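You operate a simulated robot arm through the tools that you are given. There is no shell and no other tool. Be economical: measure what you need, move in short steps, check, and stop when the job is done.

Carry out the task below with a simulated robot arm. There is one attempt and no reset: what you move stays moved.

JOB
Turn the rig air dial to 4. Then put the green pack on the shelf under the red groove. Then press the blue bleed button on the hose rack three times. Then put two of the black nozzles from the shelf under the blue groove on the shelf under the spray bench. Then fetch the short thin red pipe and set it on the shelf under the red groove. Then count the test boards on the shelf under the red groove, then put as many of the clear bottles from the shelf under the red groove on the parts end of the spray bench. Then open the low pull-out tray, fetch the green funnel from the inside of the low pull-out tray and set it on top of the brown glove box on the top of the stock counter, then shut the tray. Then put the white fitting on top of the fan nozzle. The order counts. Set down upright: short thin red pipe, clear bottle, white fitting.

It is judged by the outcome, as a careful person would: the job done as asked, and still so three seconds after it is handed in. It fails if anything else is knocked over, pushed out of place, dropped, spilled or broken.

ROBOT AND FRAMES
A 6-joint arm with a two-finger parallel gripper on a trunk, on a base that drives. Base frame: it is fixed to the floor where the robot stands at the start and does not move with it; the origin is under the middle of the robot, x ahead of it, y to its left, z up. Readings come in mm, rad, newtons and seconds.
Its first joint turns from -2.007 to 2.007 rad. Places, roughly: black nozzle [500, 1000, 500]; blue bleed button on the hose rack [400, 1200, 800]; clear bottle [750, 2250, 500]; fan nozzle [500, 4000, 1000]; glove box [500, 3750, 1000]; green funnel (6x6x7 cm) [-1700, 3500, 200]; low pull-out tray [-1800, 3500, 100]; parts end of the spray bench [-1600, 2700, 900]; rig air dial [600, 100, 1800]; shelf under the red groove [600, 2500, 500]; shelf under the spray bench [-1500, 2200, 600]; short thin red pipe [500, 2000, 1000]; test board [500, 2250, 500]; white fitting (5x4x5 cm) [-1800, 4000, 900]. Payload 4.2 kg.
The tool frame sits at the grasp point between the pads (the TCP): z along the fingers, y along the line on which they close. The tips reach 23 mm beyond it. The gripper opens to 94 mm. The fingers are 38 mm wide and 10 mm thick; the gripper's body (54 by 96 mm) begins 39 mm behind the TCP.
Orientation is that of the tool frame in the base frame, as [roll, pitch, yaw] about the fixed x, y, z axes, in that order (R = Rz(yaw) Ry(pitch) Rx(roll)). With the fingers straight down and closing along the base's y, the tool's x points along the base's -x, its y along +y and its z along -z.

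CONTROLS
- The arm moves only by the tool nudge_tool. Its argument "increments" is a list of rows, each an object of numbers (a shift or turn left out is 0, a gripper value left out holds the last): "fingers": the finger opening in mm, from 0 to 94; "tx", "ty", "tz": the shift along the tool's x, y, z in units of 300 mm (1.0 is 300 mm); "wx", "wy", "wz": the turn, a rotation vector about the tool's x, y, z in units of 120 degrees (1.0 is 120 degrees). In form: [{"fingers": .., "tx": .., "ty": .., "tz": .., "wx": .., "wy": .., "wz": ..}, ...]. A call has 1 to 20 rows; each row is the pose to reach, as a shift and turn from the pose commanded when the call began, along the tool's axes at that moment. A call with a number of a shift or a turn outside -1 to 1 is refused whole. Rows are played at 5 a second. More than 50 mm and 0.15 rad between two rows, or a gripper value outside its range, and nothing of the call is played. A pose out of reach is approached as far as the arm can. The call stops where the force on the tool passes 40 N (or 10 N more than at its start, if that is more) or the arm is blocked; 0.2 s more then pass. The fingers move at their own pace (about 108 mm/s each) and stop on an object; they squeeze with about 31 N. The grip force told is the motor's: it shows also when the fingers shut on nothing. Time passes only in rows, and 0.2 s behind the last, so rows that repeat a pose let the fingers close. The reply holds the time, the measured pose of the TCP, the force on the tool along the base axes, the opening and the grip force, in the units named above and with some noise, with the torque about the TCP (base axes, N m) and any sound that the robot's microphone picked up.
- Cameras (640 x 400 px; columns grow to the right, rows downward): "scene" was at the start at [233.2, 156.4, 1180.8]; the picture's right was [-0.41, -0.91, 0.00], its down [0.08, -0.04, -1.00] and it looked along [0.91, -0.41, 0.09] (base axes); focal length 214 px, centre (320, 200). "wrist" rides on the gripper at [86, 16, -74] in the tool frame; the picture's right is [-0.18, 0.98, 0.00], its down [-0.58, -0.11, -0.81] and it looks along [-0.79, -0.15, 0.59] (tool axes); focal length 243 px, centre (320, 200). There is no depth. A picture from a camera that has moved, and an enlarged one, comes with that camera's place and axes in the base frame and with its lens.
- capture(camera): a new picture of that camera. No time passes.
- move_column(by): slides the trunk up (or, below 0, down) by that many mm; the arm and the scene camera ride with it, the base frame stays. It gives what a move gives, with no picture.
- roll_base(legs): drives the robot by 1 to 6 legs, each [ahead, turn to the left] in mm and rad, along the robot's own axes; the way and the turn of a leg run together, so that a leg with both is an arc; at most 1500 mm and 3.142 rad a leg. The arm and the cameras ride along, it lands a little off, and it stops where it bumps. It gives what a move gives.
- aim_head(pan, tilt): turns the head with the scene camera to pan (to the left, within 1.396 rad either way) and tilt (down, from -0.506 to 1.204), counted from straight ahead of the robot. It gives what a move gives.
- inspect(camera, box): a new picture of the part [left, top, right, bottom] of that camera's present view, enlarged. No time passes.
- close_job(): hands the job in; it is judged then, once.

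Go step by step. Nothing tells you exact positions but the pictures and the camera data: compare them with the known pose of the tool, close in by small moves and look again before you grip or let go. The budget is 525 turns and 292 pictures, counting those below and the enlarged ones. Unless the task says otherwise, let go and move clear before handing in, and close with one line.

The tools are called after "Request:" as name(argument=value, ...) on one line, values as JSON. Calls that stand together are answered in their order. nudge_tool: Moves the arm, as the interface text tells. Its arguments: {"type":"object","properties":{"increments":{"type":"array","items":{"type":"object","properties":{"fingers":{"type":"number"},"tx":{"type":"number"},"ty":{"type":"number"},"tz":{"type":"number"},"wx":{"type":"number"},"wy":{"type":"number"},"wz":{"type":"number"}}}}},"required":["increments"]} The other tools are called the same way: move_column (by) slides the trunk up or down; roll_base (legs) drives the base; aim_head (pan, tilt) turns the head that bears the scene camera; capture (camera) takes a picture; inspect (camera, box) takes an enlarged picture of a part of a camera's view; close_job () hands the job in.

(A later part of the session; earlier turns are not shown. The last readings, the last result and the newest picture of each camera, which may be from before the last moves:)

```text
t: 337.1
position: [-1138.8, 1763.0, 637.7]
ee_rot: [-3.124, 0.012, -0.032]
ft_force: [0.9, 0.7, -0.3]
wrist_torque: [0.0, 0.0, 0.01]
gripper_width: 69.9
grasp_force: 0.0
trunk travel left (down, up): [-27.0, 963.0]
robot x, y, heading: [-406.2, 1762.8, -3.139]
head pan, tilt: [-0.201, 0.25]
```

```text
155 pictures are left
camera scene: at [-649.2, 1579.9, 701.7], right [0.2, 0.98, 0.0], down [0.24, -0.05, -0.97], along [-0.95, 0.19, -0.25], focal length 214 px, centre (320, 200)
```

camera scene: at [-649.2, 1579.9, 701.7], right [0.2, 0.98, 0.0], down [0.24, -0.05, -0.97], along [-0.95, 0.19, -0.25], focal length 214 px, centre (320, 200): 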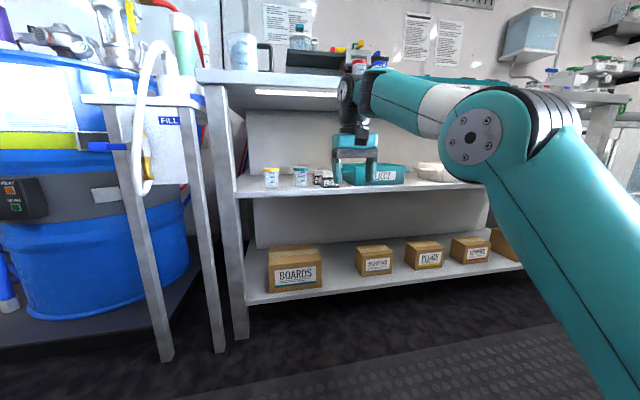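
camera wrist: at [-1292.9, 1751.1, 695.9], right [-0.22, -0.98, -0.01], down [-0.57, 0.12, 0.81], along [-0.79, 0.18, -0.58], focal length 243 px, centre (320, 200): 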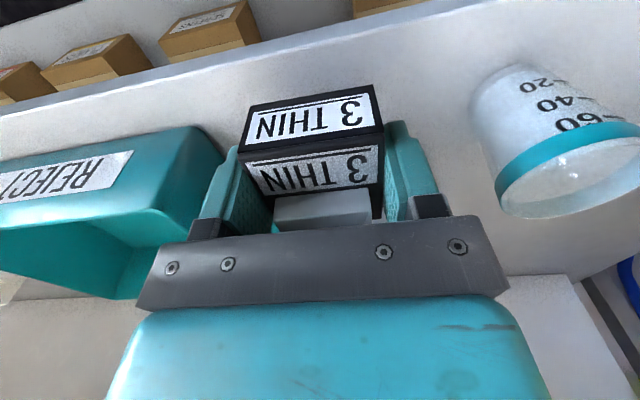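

Both nozzles are on the spray bench shelf. While crossing back, I'll straighten the blue pipe end that I nudged earlier, then fetch the red pipe.

Request:
roll_base(legs=[[0, 1.571], [131, 0], [0, 1.571]])

Request:
aim_head(pan=-0.1, tilt=0.3)

Request:
nudge_tool(increments=[{"tz": 0.13, "fingers": 0}, {"tz": 0.26, "fingers": 0}, {"tz": 0.35, "fingers": 0}])

Request:
capture(camera="wrist")

Request:
capture(camera="scene")

```text
t: 346.2
position: [327.0, 1680.2, 638.1]
ee_rot: [-3.125, 0.011, -3.095]
ft_force: [0.5, -0.4, 0.6]
wrist_torque: [-0.01, 0.02, 0.0]
gripper_width: 70.1
grasp_force: 0.1
trunk travel left (down, up): [-27.0, 963.0]
robot x, y, heading: [-401.6, 1623.4, 0.081]
head pan, tilt: [-0.201, 0.25]
```

```text
t: 346.9
position: [326.2, 1680.2, 637.8]
ee_rot: [-3.127, 0.015, -3.095]
ft_force: [0.3, 0.1, 0.8]
wrist_torque: [-0.04, 0.0, -0.02]
gripper_width: 70.0
grasp_force: 0.0
trunk travel left (down, up): [-27.0, 963.0]
robot x, y, heading: [-399.6, 1623.4, 0.082]
head pan, tilt: [-0.099, 0.3]
```

```text
t: 347.7
position: [327.9, 1678.1, 530.6]
ee_rot: [-3.128, 0.015, -3.097]
ft_force: [0.5, -0.6, 0.5]
wrist_torque: [0.01, 0.01, 0.01]
gripper_width: 0.0
grasp_force: 31.3
trunk travel left (down, up): [-27.0, 963.0]
robot x, y, heading: [-398.5, 1623.9, 0.082]
head pan, tilt: [-0.099, 0.3]
```

```text
154 pictures are left
camera wrist: at [239.9, 1690.9, 603.3], right [0.14, 0.99, -0.01], down [0.57, -0.07, 0.82], along [0.81, -0.12, -0.58], focal length 243 px, centre (320, 200)
```

wrist: 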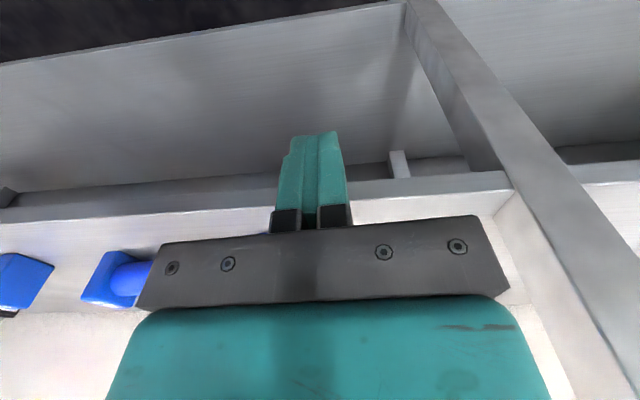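

```text
153 pictures are left
camera scene: at [-171.9, 1828.5, 697.1], right [-0.02, -1.0, 0.0], down [-0.3, 0.01, -0.96], along [0.96, -0.02, -0.3], focal length 214 px, centre (320, 200)
```

scene: 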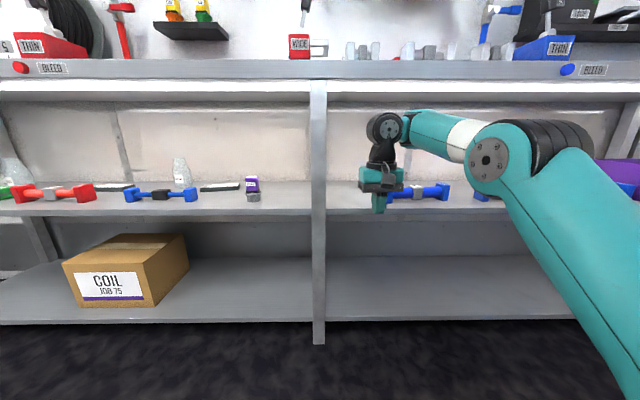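

Request:
inspect(camera="scene", box=[360, 160, 480, 235])

```text
5.33 times, centred on (420, 198) of scene
camera zoom: at [-171.9, 1828.5, 697.1], right [-0.02, -1.0, 0.0], down [-0.3, 0.01, -0.96], along [0.96, -0.02, -0.3], focal length 1144 px, centre (-213, 213)
```

zoom: 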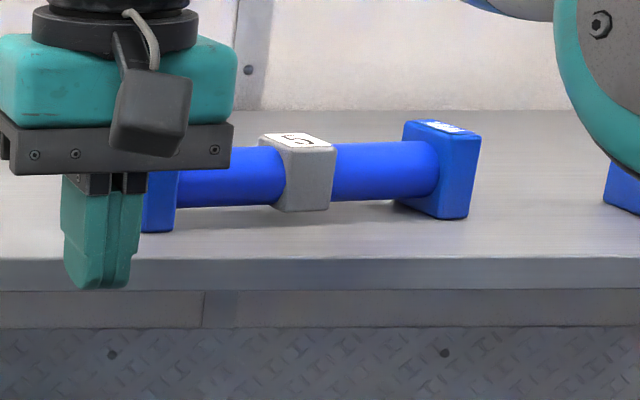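

Request:
roll_base(legs=[[0, -0.08], [45, 0]])

Request:
inspect(camera="scene", box=[360, 140, 520, 240])

```text
t: 349.1
position: [375.3, 1619.3, 529.6]
ee_rot: [-3.124, 0.013, 3.109]
ft_force: [0.2, 0.3, 0.3]
wrist_torque: [-0.02, -0.01, 0.01]
gripper_width: 0.0
grasp_force: 31.1
trunk travel left (down, up): [-27.0, 963.0]
robot x, y, heading: [-358.8, 1625.2, -0.003]
head pan, tilt: [-0.099, 0.3]
```

```text
4.00 times, centred on (440, 190) of scene
camera zoom: at [-111.1, 1809.8, 697.0], right [-0.1, -1.0, 0.0], down [-0.29, 0.03, -0.96], along [0.95, -0.09, -0.3], focal length 858 px, centre (-160, 240)
```

zoom: 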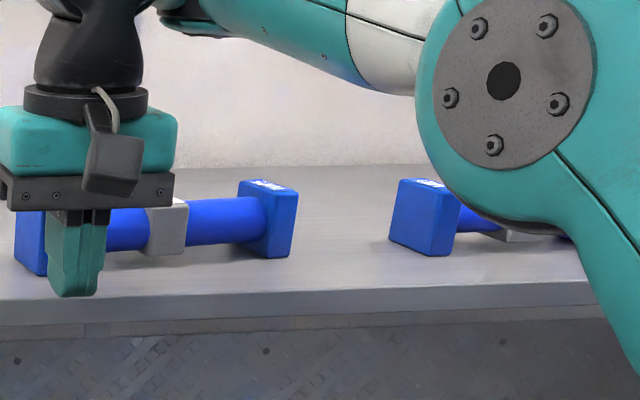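

Request:
nudge_tool(increments=[{"ty": 0.03}, {"ty": 0.04, "tx": -0.05}, {"ty": 0.04, "tx": -0.1}, {"ty": 0.04, "tx": -0.14}, {"ty": 0.04, "tx": -0.165}])

Request:
inspect(camera="scene", box=[360, 140, 520, 240])

```text
t: 350.3
position: [424.3, 1630.0, 531.0]
ee_rot: [-3.127, 0.012, 3.108]
ft_force: [-0.6, 0.4, 0.0]
wrist_torque: [0.01, 0.0, -0.02]
gripper_width: 0.0
grasp_force: 30.8
trunk travel left (down, up): [-27.0, 963.0]
robot x, y, heading: [-353.9, 1622.6, 0.002]
head pan, tilt: [-0.099, 0.3]
```

```text
4.00 times, centred on (440, 190) of scene
camera zoom: at [-111.2, 1809.8, 697.0], right [-0.1, -1.0, 0.0], down [-0.29, 0.03, -0.96], along [0.95, -0.09, -0.3], focal length 858 px, centre (-160, 240)
```

zoom: 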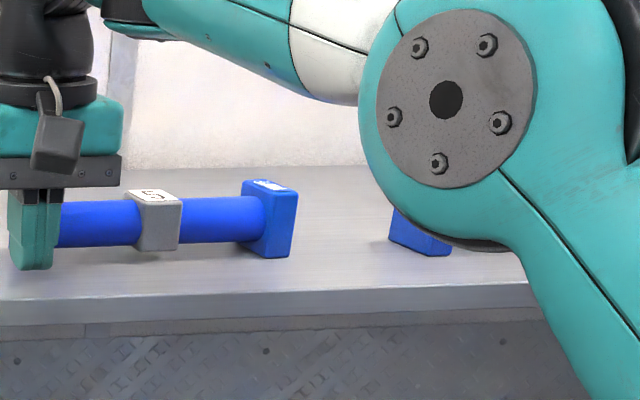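

Request:
nudge_tool(increments=[{"tx": 0.15}, {"tx": 0.3}, {"tx": 0.4}])

Request:
roll_base(legs=[[-200, 0]])

Request:
inspect(camera="scene", box=[320, 140, 480, 240])

```text
t: 351.1
position: [339.6, 1638.8, 558.3]
ee_rot: [-3.126, 0.011, 3.109]
ft_force: [0.0, 0.6, 0.4]
wrist_torque: [0.0, -0.01, 0.02]
gripper_width: 0.0
grasp_force: 31.3
out of reach, approached as far as the arm can: row 2, 3
trunk travel left (down, up): [-27.0, 963.0]
robot x, y, heading: [-361.2, 1625.2, 0.001]
head pan, tilt: [-0.099, 0.3]
```

```text
t: 352.7
position: [136.5, 1640.7, 557.4]
ee_rot: [-3.125, 0.011, 3.111]
ft_force: [0.4, 0.6, 0.6]
wrist_torque: [0.02, 0.0, 0.01]
gripper_width: 0.0
grasp_force: 31.1
trunk travel left (down, up): [-27.0, 963.0]
robot x, y, heading: [-558.0, 1626.8, 0.005]
head pan, tilt: [-0.099, 0.3]
```

```text
4.00 times, centred on (400, 190) of scene
camera zoom: at [-314.3, 1809.4, 697.0], right [-0.1, -1.0, 0.0], down [-0.29, 0.03, -0.96], along [0.95, -0.09, -0.3], focal length 858 px, centre (0, 240)
```

zoom: 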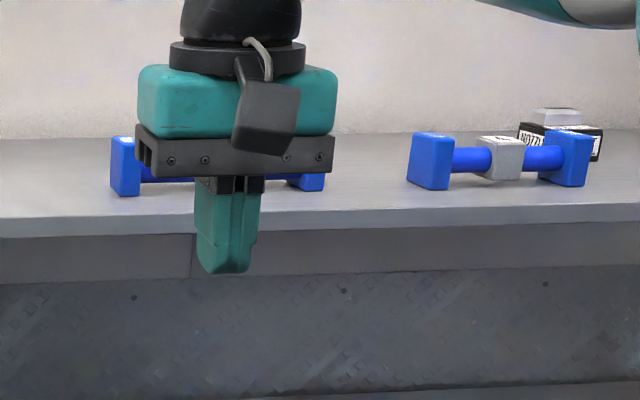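

Request:
move_column(by=400)

Request:
roll_base(legs=[[0, 1.566], [450, 0], [0, -1.571]])

Request:
aim_head(pan=0.1, tilt=0.35)

Request:
capture(camera="scene")

```text
t: 356.5
position: [136.9, 1639.4, 957.4]
ee_rot: [-3.124, 0.011, 3.107]
ft_force: [0.5, 0.9, 0.2]
wrist_torque: [-0.03, 0.02, 0.01]
gripper_width: 0.0
grasp_force: 30.8
trunk travel left (down, up): [-427.0, 563.0]
robot x, y, heading: [-564.0, 1624.5, 0.001]
head pan, tilt: [-0.099, 0.3]
```

```text
t: 366.8
position: [142.5, 2078.0, 957.7]
ee_rot: [-3.127, 0.011, 3.104]
ft_force: [0.7, 0.1, -0.6]
wrist_torque: [-0.01, 0.0, 0.0]
gripper_width: 0.1
grasp_force: 30.8
trunk travel left (down, up): [-427.0, 563.0]
robot x, y, heading: [-552.8, 2066.3, -0.0]
head pan, tilt: [-0.099, 0.3]
```

```text
t: 367.5
position: [142.2, 2078.0, 958.1]
ee_rot: [-3.126, 0.012, 3.105]
ft_force: [-0.1, -0.8, -0.4]
wrist_torque: [0.01, 0.01, 0.0]
gripper_width: 0.0
grasp_force: 30.7
trunk travel left (down, up): [-427.0, 563.0]
robot x, y, heading: [-552.9, 2068.2, -0.001]
head pan, tilt: [0.099, 0.351]
```

```text
148 pictures are left
camera scene: at [-308.0, 2269.0, 1092.3], right [0.1, -1.0, 0.0], down [-0.34, -0.03, -0.94], along [0.93, 0.09, -0.34], focal length 214 px, centre (320, 200)
```

scene: 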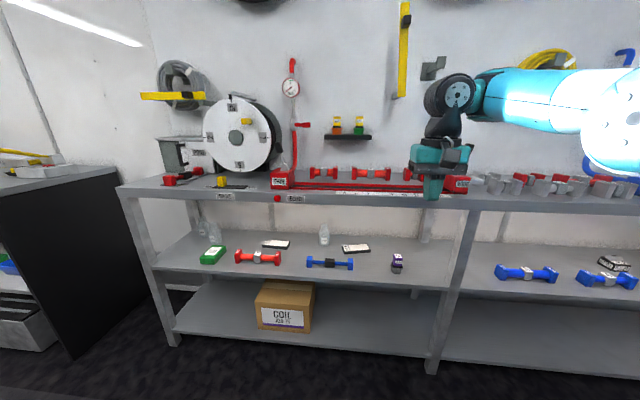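

Request:
inspect(camera="scene", box=[260, 140, 420, 240])

Request:
inspect(camera="scene", box=[460, 140, 640, 252])

Request:
inspect(camera="scene", box=[180, 205, 420, 355])

```text
4.00 times, centred on (340, 190) of scene
camera zoom: at [-308.0, 2269.0, 1092.3], right [0.1, -1.0, 0.0], down [-0.34, -0.03, -0.94], along [0.93, 0.09, -0.34], focal length 858 px, centre (240, 240)
```

zoom: 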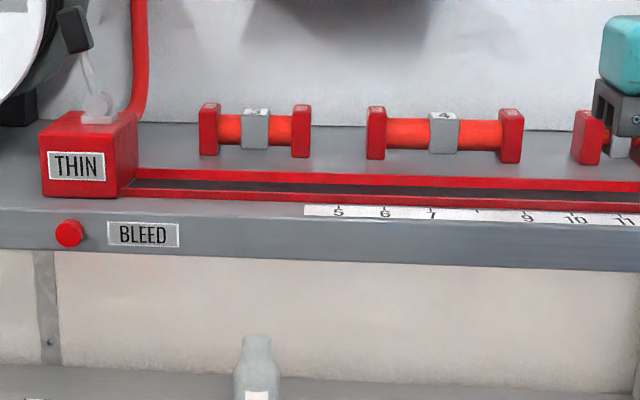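

```text
3.56 times, centred on (550, 196) of scene
camera zoom: at [-308.0, 2269.0, 1092.3], right [0.1, -1.0, 0.0], down [-0.34, -0.03, -0.94], along [0.93, 0.09, -0.34], focal length 763 px, centre (-498, 214)
```

zoom: 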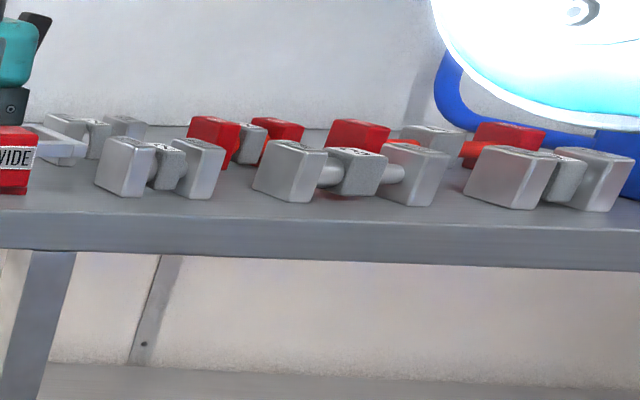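

```text
2.67 times, centred on (300, 280) of scene
camera zoom: at [-308.0, 2269.0, 1092.3], right [0.1, -1.0, 0.0], down [-0.34, -0.03, -0.94], along [0.93, 0.09, -0.34], focal length 572 px, centre (373, -13)
```

zoom: 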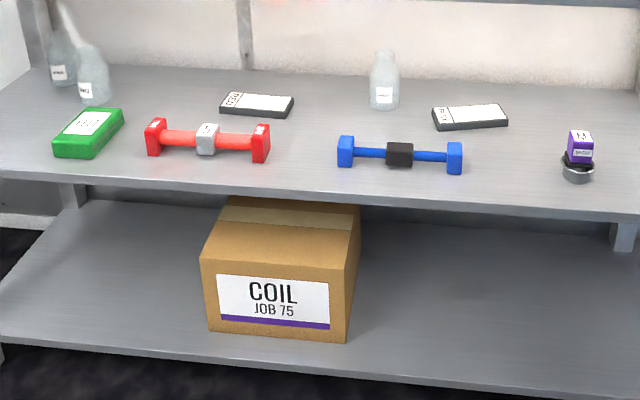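

Request:
nudge_tool(increments=[{"tz": -0.1, "ty": -0.1, "fingers": 94}, {"tz": -0.2, "ty": -0.2}, {"tz": -0.3, "ty": -0.33}])

Request:
roll_base(legs=[[250, 0]])

Request:
capture(camera="wrist")

Request:
capture(camera="scene")

```text
t: 368.3
position: [139.2, 1980.9, 1052.3]
ee_rot: [-3.128, 0.01, 3.105]
ft_force: [0.1, -0.5, -0.1]
wrist_torque: [-0.01, -0.01, -0.01]
gripper_width: 94.0
grasp_force: 0.1
trunk travel left (down, up): [-427.0, 563.0]
robot x, y, heading: [-556.8, 2066.9, 0.003]
head pan, tilt: [0.099, 0.351]
```

```text
t: 370.1
position: [390.5, 1980.0, 1051.7]
ee_rot: [-3.126, 0.009, 3.105]
ft_force: [-0.2, 0.7, -0.4]
wrist_torque: [-0.04, 0.02, 0.01]
gripper_width: 94.1
grasp_force: 0.0
trunk travel left (down, up): [-427.0, 563.0]
robot x, y, heading: [-305.0, 2067.9, 0.0]
head pan, tilt: [0.099, 0.351]
```

```text
144 pictures are left
camera wrist: at [305.4, 2001.1, 1125.0], right [0.22, 0.98, -0.01], down [0.57, -0.12, 0.81], along [0.79, -0.19, -0.58], focal length 243 px, centre (320, 200)
```

wrist: 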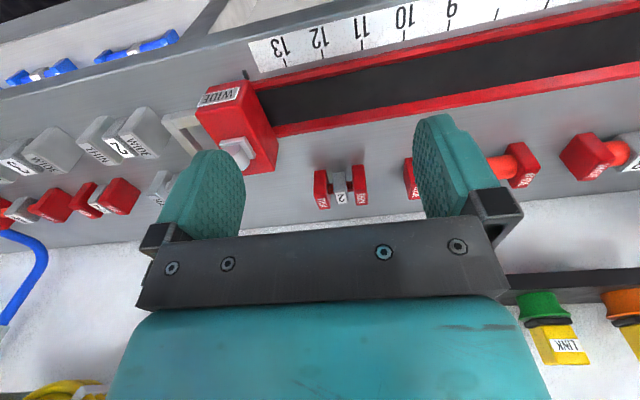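

```text
143 pictures are left
camera scene: at [-55.5, 2268.8, 1092.3], right [0.1, -1.0, 0.0], down [-0.34, -0.03, -0.94], along [0.93, 0.09, -0.34], focal length 214 px, centre (320, 200)
```

scene: 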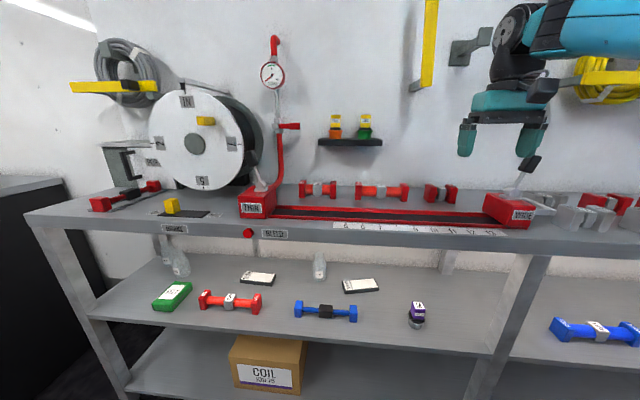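

Request:
inspect(camera="wrist", box=[280, 140, 400, 215])

Request:
inspect(camera="scene", box=[290, 160, 470, 272])

Request:
inspect(camera="wrist", box=[0, 100, 190, 240])

```text
5.33 times, centred on (340, 178) of wrist
camera zoom: at [305.4, 2001.1, 1125.0], right [0.22, 0.98, -0.01], down [0.57, -0.12, 0.81], along [0.79, -0.19, -0.58], focal length 1294 px, centre (213, 320)
```

zoom: 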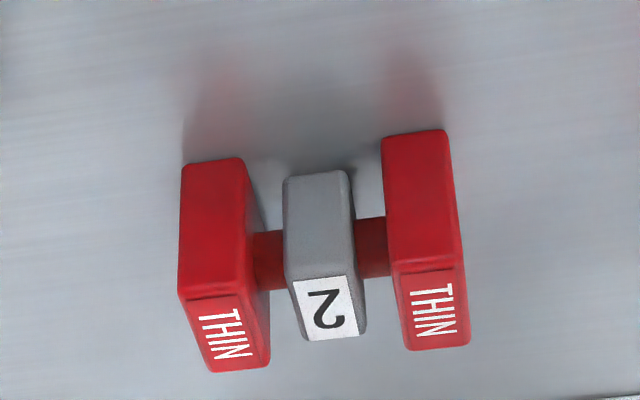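

```text
3.56 times, centred on (380, 216) of scene
camera zoom: at [-55.5, 2268.8, 1092.3], right [0.1, -1.0, 0.0], down [-0.34, -0.03, -0.94], along [0.93, 0.09, -0.34], focal length 763 px, centre (107, 143)
```

zoom: 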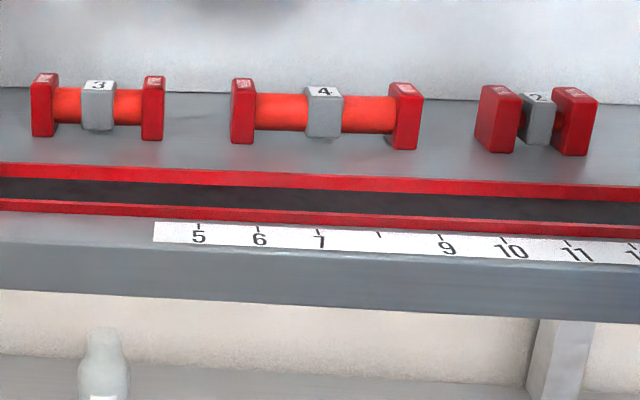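

```text
2.86 times, centred on (95, 170) of wrist
camera zoom: at [305.4, 2001.1, 1125.0], right [0.22, 0.98, -0.01], down [0.57, -0.12, 0.81], along [0.79, -0.19, -0.58], focal length 693 px, centre (963, 286)
```

zoom: 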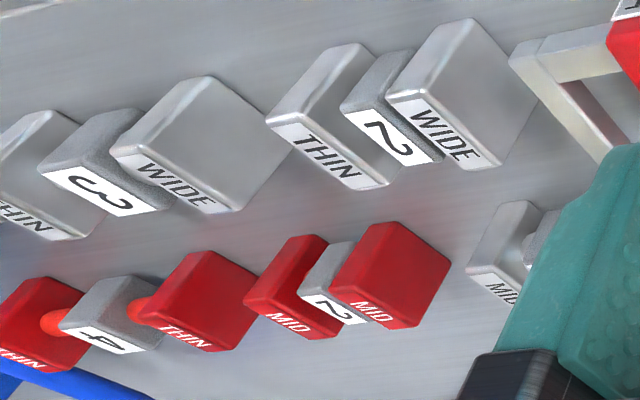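

The short thin red pipe is the "THIN 2" one. I'll move above it for a precise view.

Request:
roll_base(legs=[[195, 0]])

Request:
nudge_tool(increments=[{"ty": -0.04, "wz": -0.0175, "tz": 0.1}, {"ty": -0.06, "wz": -0.0175, "tz": 0.2}])

Request:
capture(camera="wrist")

Request:
capture(camera="scene")

```text
t: 371.7
position: [588.8, 1980.4, 1051.1]
ee_rot: [-3.127, 0.011, 3.109]
ft_force: [0.6, -0.2, -0.2]
wrist_torque: [0.02, -0.01, 0.01]
gripper_width: 94.0
grasp_force: 0.1
trunk travel left (down, up): [-427.0, 563.0]
robot x, y, heading: [-105.9, 2066.5, -0.001]
head pan, tilt: [0.099, 0.351]
```

```text
t: 372.3
position: [585.3, 1963.1, 991.3]
ee_rot: [-3.126, 0.012, 3.138]
ft_force: [-1.3, 1.5, -0.3]
wrist_torque: [-0.05, -0.06, 0.02]
gripper_width: 94.1
grasp_force: 0.1
trunk travel left (down, up): [-427.0, 563.0]
robot x, y, heading: [-105.4, 2068.2, -0.0]
head pan, tilt: [0.099, 0.351]
```

```text
139 pictures are left
camera wrist: at [499.2, 1981.4, 1064.9], right [0.19, 0.98, -0.01], down [0.57, -0.1, 0.81], along [0.8, -0.16, -0.58], focal length 243 px, centre (320, 200)
```

wrist: 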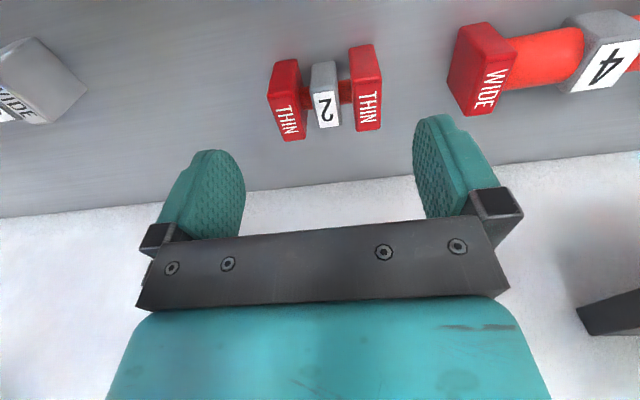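

```text
138 pictures are left
camera scene: at [139.6, 2269.4, 1092.4], right [0.1, -0.99, 0.0], down [-0.34, -0.03, -0.94], along [0.93, 0.09, -0.34], focal length 214 px, centre (320, 200)
```

scene: 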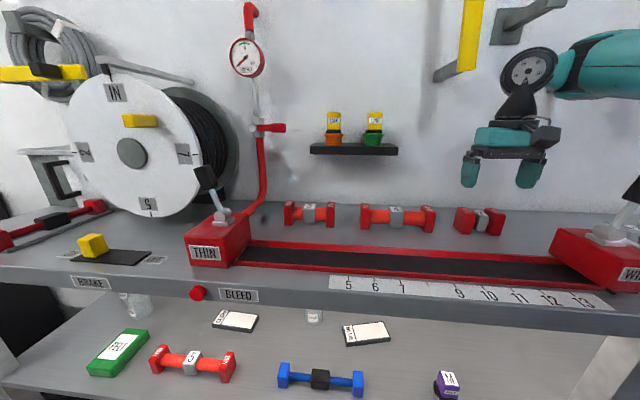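

Request:
nudge_tool(increments=[{"tx": -0.03, "tz": 0.08}, {"tx": -0.06, "tz": 0.16}])

Request:
capture(camera="wrist")

```text
t: 372.9
position: [613.3, 1962.7, 951.4]
ee_rot: [-3.126, 0.006, -3.141]
ft_force: [-0.2, -0.4, 1.1]
wrist_torque: [-0.02, -0.01, 0.04]
gripper_width: 94.1
grasp_force: 0.0
out of reach, approached as far as the arm can: row 2
trunk travel left (down, up): [-427.0, 563.0]
robot x, y, heading: [-107.1, 2062.8, -0.001]
head pan, tilt: [0.099, 0.351]
```

```text
137 pictures are left
camera wrist: at [526.1, 1981.2, 1024.7], right [0.18, 0.98, -0.01], down [0.58, -0.1, 0.81], along [0.8, -0.16, -0.58], focal length 243 px, centre (320, 200)
```

wrist: 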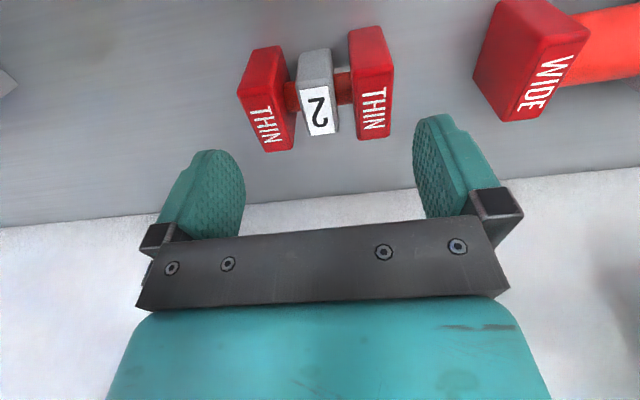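

Request:
aim_head(pan=-0.6, tilt=0.2)

Request:
capture(camera="scene")

```text
t: 374.0
position: [612.6, 1963.4, 951.0]
ee_rot: [-3.124, 0.005, -3.139]
ft_force: [-0.6, 0.1, -0.5]
wrist_torque: [0.0, 0.0, -0.01]
gripper_width: 93.8
grasp_force: 0.1
trunk travel left (down, up): [-427.0, 563.0]
robot x, y, heading: [-104.0, 2067.2, -0.003]
head pan, tilt: [-0.6, 0.201]
```

```text
136 pictures are left
camera scene: at [124.3, 2207.4, 1106.3], right [-0.56, -0.83, 0.0], down [-0.16, 0.11, -0.98], along [0.81, -0.55, -0.2], focal length 214 px, centre (320, 200)
```

scene: 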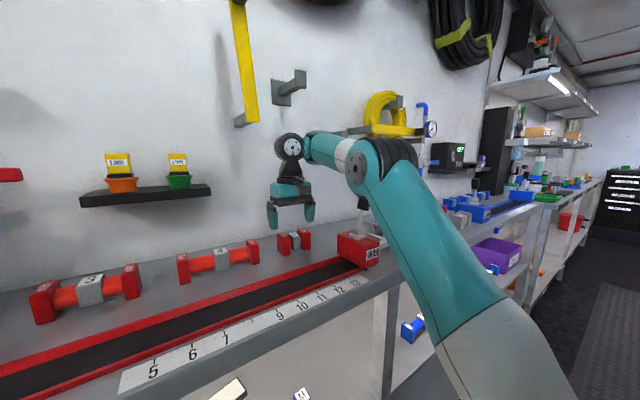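

Request:
nudge_tool(increments=[{"tx": 0.03}])

Request:
nudge_tool(increments=[{"tz": 0.03}])

Request:
capture(camera="wrist")

```text
t: 374.4
position: [607.8, 1964.3, 955.5]
ee_rot: [-3.126, 0.006, -3.139]
ft_force: [-0.4, -0.3, -0.3]
wrist_torque: [0.01, 0.0, -0.01]
gripper_width: 94.1
grasp_force: 0.1
out of reach, approached as far as the arm can: row 1
trunk travel left (down, up): [-427.0, 563.0]
robot x, y, heading: [-103.1, 2066.4, -0.003]
head pan, tilt: [-0.6, 0.201]
```

```text
t: 374.8
position: [612.3, 1962.4, 952.2]
ee_rot: [-3.125, 0.007, -3.14]
ft_force: [0.4, 0.5, -0.1]
wrist_torque: [0.0, -0.03, -0.01]
gripper_width: 94.0
grasp_force: 0.1
out of reach, approached as far as the arm can: row 1
trunk travel left (down, up): [-427.0, 563.0]
robot x, y, heading: [-105.6, 2068.4, -0.004]
head pan, tilt: [-0.6, 0.201]
```

```text
135 pictures are left
camera wrist: at [525.9, 1980.2, 1025.3], right [0.18, 0.98, -0.01], down [0.57, -0.1, 0.81], along [0.8, -0.16, -0.58], focal length 243 px, centre (320, 200)
```

wrist: 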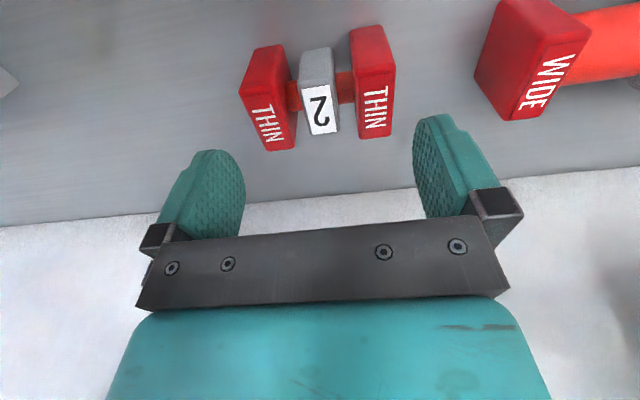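

Request:
nudge_tool(increments=[{"ty": 0.011}])

Request:
move_column(by=-25)

Request:
capture(camera="wrist")

```text
t: 375.2
position: [611.6, 1965.2, 952.5]
ee_rot: [-3.126, 0.008, -3.141]
ft_force: [0.0, 0.2, -0.2]
wrist_torque: [-0.02, 0.02, 0.01]
gripper_width: 93.8
grasp_force: 0.2
trunk travel left (down, up): [-427.0, 563.0]
robot x, y, heading: [-109.0, 2068.4, -0.002]
head pan, tilt: [-0.6, 0.201]
```

```text
t: 375.9
position: [612.1, 1966.6, 926.3]
ee_rot: [-3.125, 0.008, -3.14]
ft_force: [0.5, 0.3, 0.5]
wrist_torque: [0.01, 0.01, 0.0]
gripper_width: 94.1
grasp_force: 0.0
trunk travel left (down, up): [-402.0, 588.0]
robot x, y, heading: [-105.0, 2069.1, 0.003]
head pan, tilt: [-0.6, 0.201]
```

```text
134 pictures are left
camera wrist: at [526.0, 1982.8, 1000.3], right [0.18, 0.98, -0.01], down [0.57, -0.1, 0.81], along [0.8, -0.16, -0.58], focal length 243 px, centre (320, 200)
```

wrist: 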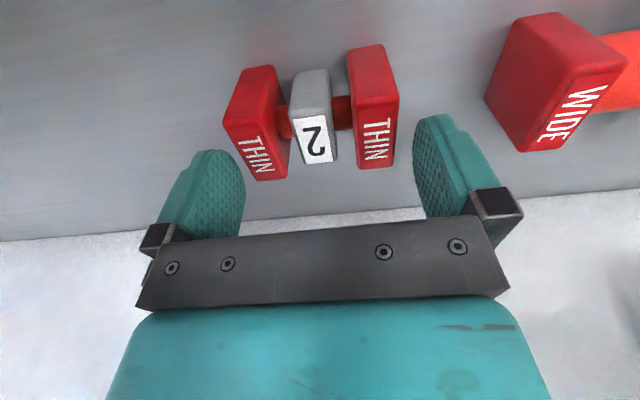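

Request:
move_column(by=-35)

Request:
capture(camera="wrist")

```text
t: 376.7
position: [613.5, 1967.1, 892.1]
ee_rot: [-3.127, 0.009, -3.141]
ft_force: [0.5, 0.1, -0.6]
wrist_torque: [-0.01, -0.03, 0.01]
gripper_width: 94.2
grasp_force: 0.1
trunk travel left (down, up): [-367.0, 623.0]
robot x, y, heading: [-102.8, 2068.9, 0.002]
head pan, tilt: [-0.6, 0.201]
```

```text
133 pictures are left
camera wrist: at [526.0, 1982.8, 965.3], right [0.18, 0.98, -0.01], down [0.57, -0.1, 0.81], along [0.8, -0.16, -0.58], focal length 243 px, centre (320, 200)
```

wrist: 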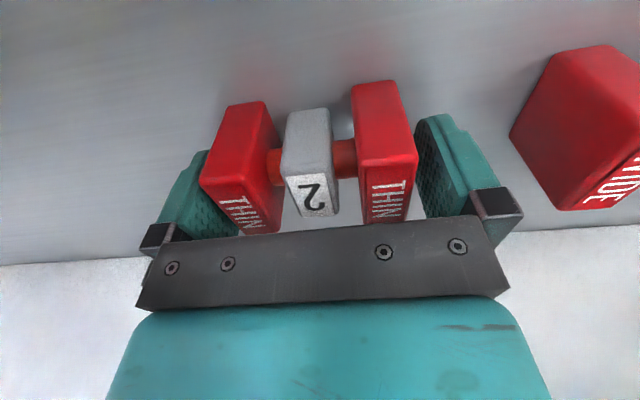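

Request:
nudge_tool(increments=[{"fingers": 60}, {"fingers": 60}, {"fingers": 60}])

Request:
move_column(by=100)

Request:
capture(camera="wrist")

```text
t: 377.5
position: [612.7, 1963.6, 893.5]
ee_rot: [-3.127, 0.009, -3.139]
ft_force: [1.1, -0.4, 2.3]
wrist_torque: [0.15, 0.03, -0.01]
gripper_width: 80.0
grasp_force: 31.3
trunk travel left (down, up): [-367.0, 623.0]
robot x, y, heading: [-107.8, 2065.9, 0.0]
head pan, tilt: [-0.6, 0.201]
```

```text
t: 378.8
position: [612.1, 1965.5, 991.9]
ee_rot: [-3.127, 0.008, -3.141]
ft_force: [0.2, 0.7, -1.7]
wrist_torque: [-0.02, 0.04, 0.01]
gripper_width: 79.9
grasp_force: 31.4
trunk travel left (down, up): [-467.0, 523.0]
robot x, y, heading: [-110.2, 2067.4, 0.004]
head pan, tilt: [-0.6, 0.201]
```

```text
132 pictures are left
camera wrist: at [526.0, 1982.8, 1065.3], right [0.18, 0.98, -0.01], down [0.57, -0.1, 0.81], along [0.8, -0.16, -0.58], focal length 243 px, centre (320, 200)
```

wrist: 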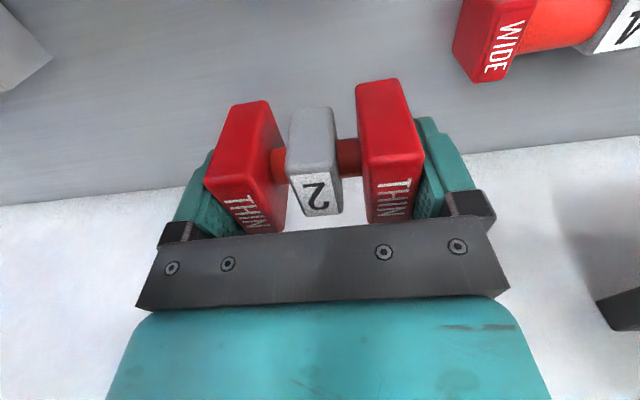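

Request:
roll_base(legs=[[-450, 0]])

Request:
nudge_tool(increments=[{"ty": 0.15}, {"ty": 0.3}, {"ty": 0.45}, {"ty": 0.52}])

Request:
move_column(by=-400)

Request:
aim_head(pan=-0.1, tilt=0.3)

Request:
capture(camera="scene")

```text
t: 381.5
position: [168.7, 1960.8, 992.5]
ee_rot: [-3.125, 0.009, 3.137]
ft_force: [0.3, -0.2, -2.3]
wrist_torque: [-0.06, 0.0, 0.01]
gripper_width: 79.9
grasp_force: 31.2
trunk travel left (down, up): [-467.0, 523.0]
robot x, y, heading: [-547.3, 2067.9, -0.004]
head pan, tilt: [-0.6, 0.201]
```

```text
t: 382.5
position: [168.1, 2116.2, 994.1]
ee_rot: [-3.126, 0.008, 3.136]
ft_force: [1.0, -0.3, -2.1]
wrist_torque: [0.0, 0.0, 0.04]
gripper_width: 79.6
grasp_force: 31.1
trunk travel left (down, up): [-467.0, 523.0]
robot x, y, heading: [-553.5, 2067.4, -0.004]
head pan, tilt: [-0.6, 0.201]
```

```text
t: 386.3
position: [167.3, 2116.9, 592.2]
ee_rot: [-3.126, 0.009, 3.137]
ft_force: [0.6, 0.2, -1.7]
wrist_torque: [0.03, -0.02, -0.02]
gripper_width: 79.7
grasp_force: 30.9
trunk travel left (down, up): [-67.0, 923.0]
robot x, y, heading: [-551.7, 2066.7, -0.006]
head pan, tilt: [-0.6, 0.201]
```

```text
t: 387.3
position: [168.0, 2117.5, 594.5]
ee_rot: [-3.127, 0.009, 3.135]
ft_force: [-0.8, 0.8, -1.7]
wrist_torque: [0.01, 0.0, 0.01]
gripper_width: 79.8
grasp_force: 30.4
trunk travel left (down, up): [-67.0, 923.0]
robot x, y, heading: [-551.8, 2069.2, -0.006]
head pan, tilt: [-0.099, 0.3]
```

```text
131 pictures are left
camera scene: at [-303.2, 2250.1, 737.0], right [-0.11, -0.99, 0.0], down [-0.29, 0.03, -0.96], along [0.95, -0.1, -0.3], focal length 214 px, centre (320, 200)
```

scene: 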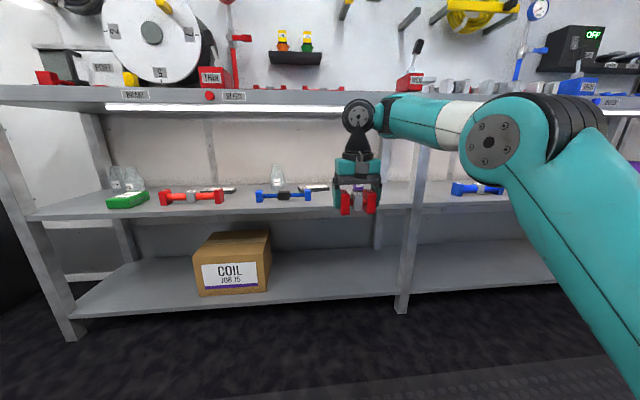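

Request:
move_column(by=-25)

Request:
roll_base(legs=[[295, 0.006]])

Request:
capture(camera="wrist")

Request:
capture(camera="scene")

```text
t: 388.0
position: [168.5, 2117.9, 567.7]
ee_rot: [-3.128, 0.009, 3.136]
ft_force: [-0.3, -0.4, -1.7]
wrist_torque: [0.0, 0.0, -0.01]
gripper_width: 79.9
grasp_force: 31.2
trunk travel left (down, up): [-42.0, 948.0]
robot x, y, heading: [-550.7, 2069.9, 0.002]
head pan, tilt: [-0.099, 0.3]
```

```text
t: 389.9
position: [450.4, 2124.8, 569.1]
ee_rot: [-3.126, 0.009, -3.134]
ft_force: [0.2, 0.2, -1.1]
wrist_torque: [0.01, -0.01, -0.03]
gripper_width: 79.8
grasp_force: 31.1
trunk travel left (down, up): [-42.0, 948.0]
robot x, y, heading: [-272.5, 2065.5, 0.005]
head pan, tilt: [-0.099, 0.3]
```

```text
130 pictures are left
camera wrist: at [363.2, 2142.1, 641.8], right [0.18, 0.98, -0.01], down [0.57, -0.09, 0.81], along [0.8, -0.15, -0.58], focal length 243 px, centre (320, 200)
```

wrist: 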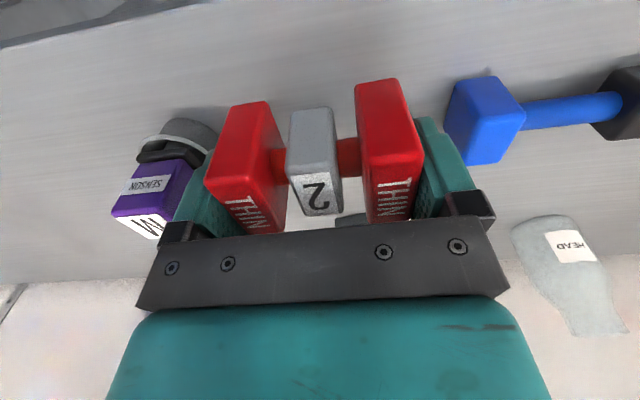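

```text
129 pictures are left
camera scene: at [-23.0, 2253.1, 712.0], right [-0.09, -1.0, 0.0], down [-0.29, 0.03, -0.96], along [0.95, -0.09, -0.3], focal length 214 px, centre (320, 200)
```

scene: 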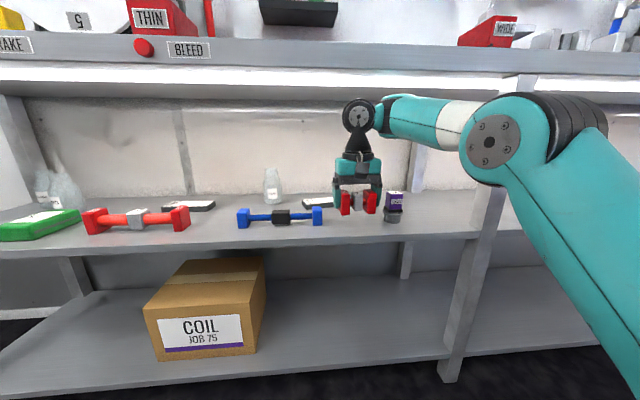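

Request:
move_column(by=-20)

Request:
nudge_tool(increments=[{"tz": 0.01}, {"tz": 0.02}, {"tz": 0.03}, {"tz": 0.04}])

Request:
inspect(camera="scene", box=[240, 120, 480, 270])

```text
t: 390.6
position: [450.1, 2125.9, 549.3]
ee_rot: [-3.124, 0.008, -3.134]
ft_force: [0.0, 0.3, -2.1]
wrist_torque: [0.0, 0.0, -0.01]
gripper_width: 79.6
grasp_force: 30.9
trunk travel left (down, up): [-22.0, 968.0]
robot x, y, heading: [-268.1, 2069.3, 0.006]
head pan, tilt: [-0.099, 0.3]
```

```text
t: 391.6
position: [449.6, 2125.4, 536.2]
ee_rot: [-3.126, 0.008, -3.135]
ft_force: [-1.1, -0.4, -1.7]
wrist_torque: [0.07, -0.03, -0.02]
gripper_width: 79.9
grasp_force: 31.3
trunk travel left (down, up): [-22.0, 968.0]
robot x, y, heading: [-268.0, 2068.4, 0.002]
head pan, tilt: [-0.099, 0.3]
```

```text
2.67 times, centred on (360, 195) of scene
camera zoom: at [-23.1, 2253.1, 692.0], right [-0.09, -1.0, 0.0], down [-0.29, 0.03, -0.96], along [0.95, -0.09, -0.3], focal length 572 px, centre (213, 213)
```

zoom: 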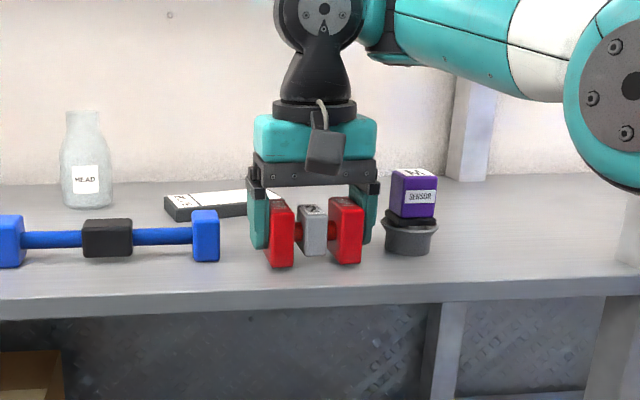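

Request:
nudge_tool(increments=[{"tz": 0.01}, {"tz": 0.02}, {"tz": 0.03}, {"tz": 0.04}])

```text
t: 392.6
position: [449.4, 2123.1, 528.1]
ee_rot: [-3.128, 0.013, -3.134]
ft_force: [-0.9, -2.7, 29.9]
wrist_torque: [0.97, 0.01, 0.04]
gripper_width: 80.0
grasp_force: 31.3
trunk travel left (down, up): [-22.0, 968.0]
robot x, y, heading: [-264.8, 2068.9, 0.005]
head pan, tilt: [-0.099, 0.3]
```

Request:
nudge_tool(increments=[{"tz": -0.012}, {"tz": -0.012, "fingers": 84}, {"tz": -0.012, "fingers": 92}, {"tz": -0.06, "fingers": 92}, {"tz": -0.14, "fingers": 92}])

Request:
inspect(camera="scene", box=[240, 120, 480, 270])

```text
t: 393.8
position: [450.3, 2125.7, 565.5]
ee_rot: [-3.127, 0.01, -3.134]
ft_force: [0.1, 0.1, -0.1]
wrist_torque: [0.02, 0.0, -0.01]
gripper_width: 91.9
grasp_force: 0.1
trunk travel left (down, up): [-22.0, 968.0]
robot x, y, heading: [-268.9, 2066.3, 0.003]
head pan, tilt: [-0.099, 0.3]
```

```text
2.67 times, centred on (360, 195) of scene
camera zoom: at [-23.0, 2253.0, 691.9], right [-0.09, -1.0, 0.0], down [-0.29, 0.03, -0.96], along [0.95, -0.09, -0.3], focal length 572 px, centre (213, 213)
```

zoom: 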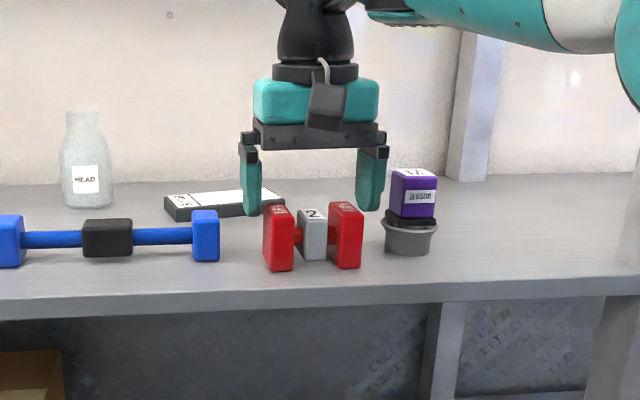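

The red pipe stands on the shelf. I count two test boards there, so two bottles must move; I'll back out and check the boards' labels closely.

Request:
nudge_tool(increments=[{"tz": -0.07}])

Request:
roll_base(legs=[[-330, 0]])

Request:
aim_head(pan=0.3, tilt=0.3)

Request:
capture(camera="scene")

Request:
inspect(camera="scene", box=[100, 130, 420, 290])

```text
t: 394.2
position: [451.0, 2127.0, 588.5]
ee_rot: [-3.126, 0.01, -3.135]
ft_force: [-0.1, 0.0, -0.3]
wrist_torque: [-0.01, 0.04, 0.0]
gripper_width: 92.2
grasp_force: 0.1
trunk travel left (down, up): [-22.0, 968.0]
robot x, y, heading: [-269.1, 2068.5, 0.002]
head pan, tilt: [-0.099, 0.3]
```

```text
t: 396.4
position: [123.4, 2128.6, 587.7]
ee_rot: [-3.127, 0.009, -3.127]
ft_force: [0.4, 0.6, -0.2]
wrist_torque: [-0.02, 0.0, 0.02]
gripper_width: 91.9
grasp_force: 0.0
trunk travel left (down, up): [-22.0, 968.0]
robot x, y, heading: [-597.5, 2063.5, 0.017]
head pan, tilt: [-0.099, 0.3]
```

```text
t: 397.2
position: [123.2, 2128.3, 587.6]
ee_rot: [-3.126, 0.009, -3.128]
ft_force: [0.9, -0.5, 0.5]
wrist_torque: [0.02, 0.01, -0.01]
gripper_width: 91.7
grasp_force: 0.1
trunk travel left (down, up): [-22.0, 968.0]
robot x, y, heading: [-595.6, 2063.5, 0.016]
head pan, tilt: [0.3, 0.3]
```

```text
126 pictures are left
camera scene: at [-355.8, 2288.4, 692.0], right [0.31, -0.95, 0.0], down [-0.28, -0.09, -0.96], along [0.91, 0.29, -0.3], focal length 214 px, centre (320, 200)
```

scene: 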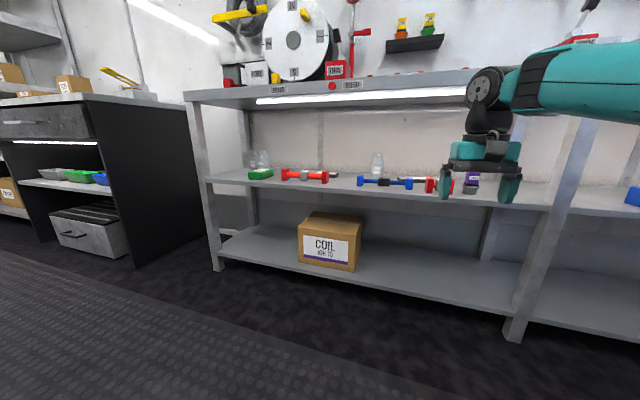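

```text
2.00 times, centred on (260, 210) of scene
camera zoom: at [-355.8, 2288.4, 692.0], right [0.31, -0.95, 0.0], down [-0.28, -0.09, -0.96], along [0.91, 0.29, -0.3], focal length 429 px, centre (440, 180)
```

zoom: 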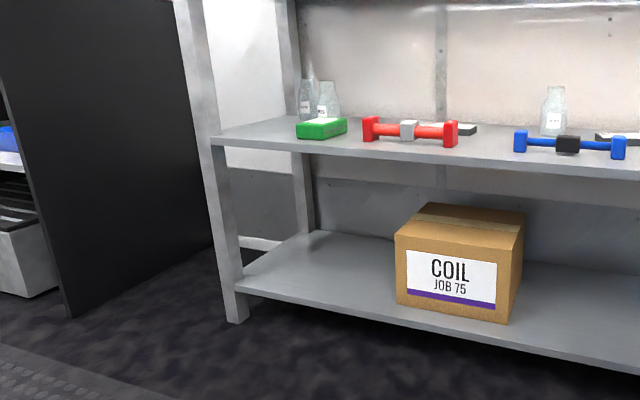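

Request:
roll_base(legs=[[0, 1.555], [800, 0], [0, -1.571]])

Request:
nudge_tool(increments=[{"wy": -0.06, "tz": 0.0, "fingers": 80}, {"wy": -0.12}, {"wy": -0.18}, {"wy": -0.24}, {"wy": -0.3}, {"wy": -0.36}, {"wy": -0.42}, {"wy": -0.48}, {"wy": -0.5}])

Request:
aim_head(pan=-0.1, tilt=0.3)

Request:
capture(camera="scene")

```text
t: 409.2
position: [113.8, 2925.1, 587.4]
ee_rot: [-3.125, 0.009, -3.125]
ft_force: [-0.5, -0.1, -0.2]
wrist_torque: [0.01, 0.04, -0.01]
gripper_width: 92.0
grasp_force: 0.0
trunk travel left (down, up): [-22.0, 968.0]
robot x, y, heading: [-609.3, 2860.3, 0.011]
head pan, tilt: [0.3, 0.3]
```

```text
t: 411.2
position: [121.9, 2937.1, 742.9]
ee_rot: [-3.119, 0.807, -3.11]
ft_force: [0.0, -0.6, -0.3]
wrist_torque: [0.04, -0.03, 0.0]
gripper_width: 80.2
grasp_force: 0.0
out of reach, approached as far as the arm can: row 1, 2, 3, 4, 5, 6, 7, 8, 9
trunk travel left (down, up): [-22.0, 968.0]
robot x, y, heading: [-604.1, 2860.1, 0.012]
head pan, tilt: [0.3, 0.3]
```

```text
t: 412.0
position: [120.4, 2937.3, 742.6]
ee_rot: [-3.12, 0.805, -3.11]
ft_force: [0.2, -0.4, 0.2]
wrist_torque: [-0.02, 0.01, 0.01]
gripper_width: 79.9
grasp_force: 0.0
trunk travel left (down, up): [-22.0, 968.0]
robot x, y, heading: [-607.1, 2860.2, 0.015]
head pan, tilt: [-0.099, 0.3]
```

```text
124 pictures are left
camera scene: at [-361.9, 3048.3, 692.0], right [-0.08, -1.0, 0.0], down [-0.29, 0.02, -0.96], along [0.95, -0.08, -0.3], focal length 214 px, centre (320, 200)
```

scene: 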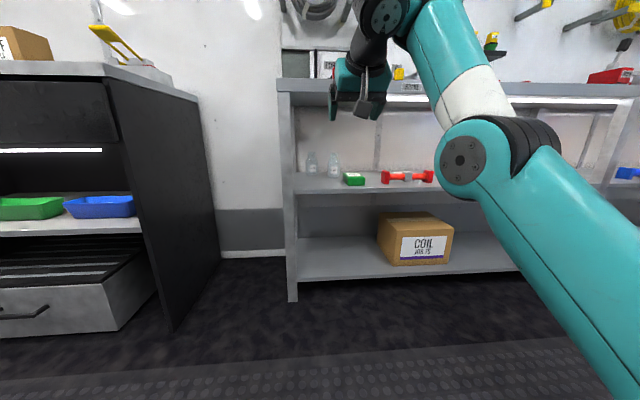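

The elbow flipped again. I'll use the path that worked before: retract upright with the tool forward, then extend and tilt down.

Request:
nudge_tool(increments=[{"wy": -0.065}, {"wy": -0.13}, {"wy": -0.195}, {"wy": -0.26}, {"wy": -0.325}, {"wy": -0.36}])

Request:
nudge_tool(increments=[{"tz": -0.1, "tx": -0.05}, {"tz": -0.2, "tx": -0.1}, {"tz": -0.3, "tx": -0.15}, {"tz": -0.42, "tx": -0.2}, {"tz": -0.54, "tx": -0.25}, {"tz": -0.66, "tx": -0.3}, {"tz": -0.78, "tx": -0.32}, {"tz": -0.9, "tx": -0.32}])

```text
t: 413.4
position: [122.2, 2936.9, 743.8]
ee_rot: [-3.119, 0.806, -3.109]
ft_force: [-0.7, -0.8, -0.3]
wrist_torque: [-0.01, -0.02, -0.03]
gripper_width: 80.1
grasp_force: 0.0
out of reach, approached as far as the arm can: row 1, 2, 3, 4, 5, 6
trunk travel left (down, up): [-22.0, 968.0]
robot x, y, heading: [-607.3, 2861.9, 0.006]
head pan, tilt: [-0.099, 0.3]
```

```text
t: 415.2
position: [-4.2, 2920.2, 880.1]
ee_rot: [-3.122, 0.804, -3.111]
ft_force: [0.1, -0.3, -0.4]
wrist_torque: [-0.05, -0.02, 0.01]
gripper_width: 80.0
grasp_force: 0.0
out of reach, approached as far as the arm can: row 2, 3, 4, 5, 6, 7, 8
trunk travel left (down, up): [-22.0, 968.0]
robot x, y, heading: [-604.0, 2859.3, 0.014]
head pan, tilt: [-0.099, 0.3]
```

Request:
nudge_tool(increments=[{"wy": -0.06, "tx": -0.05, "tz": -0.05}, {"wy": -0.12, "tx": -0.1, "tz": -0.1}, {"wy": -0.18, "tx": -0.15, "tz": -0.15}, {"wy": -0.24, "tx": -0.2, "tz": -0.2}, {"wy": -0.3, "tx": -0.2, "tz": -0.2}, {"wy": -0.36, "tx": -0.2, "tz": -0.2}])

Request:
capture(camera="scene")

```text
t: 416.6
position: [-106.2, 2818.3, 1002.8]
ee_rot: [-2.953, 1.489, -2.906]
ft_force: [-0.3, 0.8, 0.0]
wrist_torque: [0.02, -0.02, -0.01]
gripper_width: 79.8
grasp_force: 0.2
out of reach, approached as far as the arm can: row 1, 2, 3, 4, 5, 6
trunk travel left (down, up): [-22.0, 968.0]
robot x, y, heading: [-607.8, 2860.1, 0.02]
head pan, tilt: [-0.099, 0.3]
```

```text
123 pictures are left
camera scene: at [-361.8, 3048.3, 691.9], right [-0.08, -1.0, 0.0], down [-0.29, 0.03, -0.96], along [0.95, -0.08, -0.3], focal length 214 px, centre (320, 200)
```

scene: 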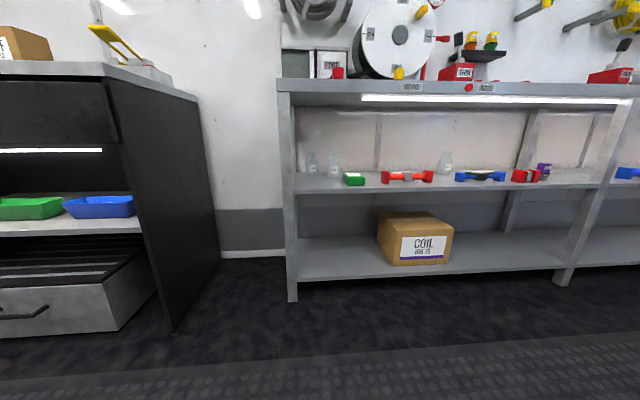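

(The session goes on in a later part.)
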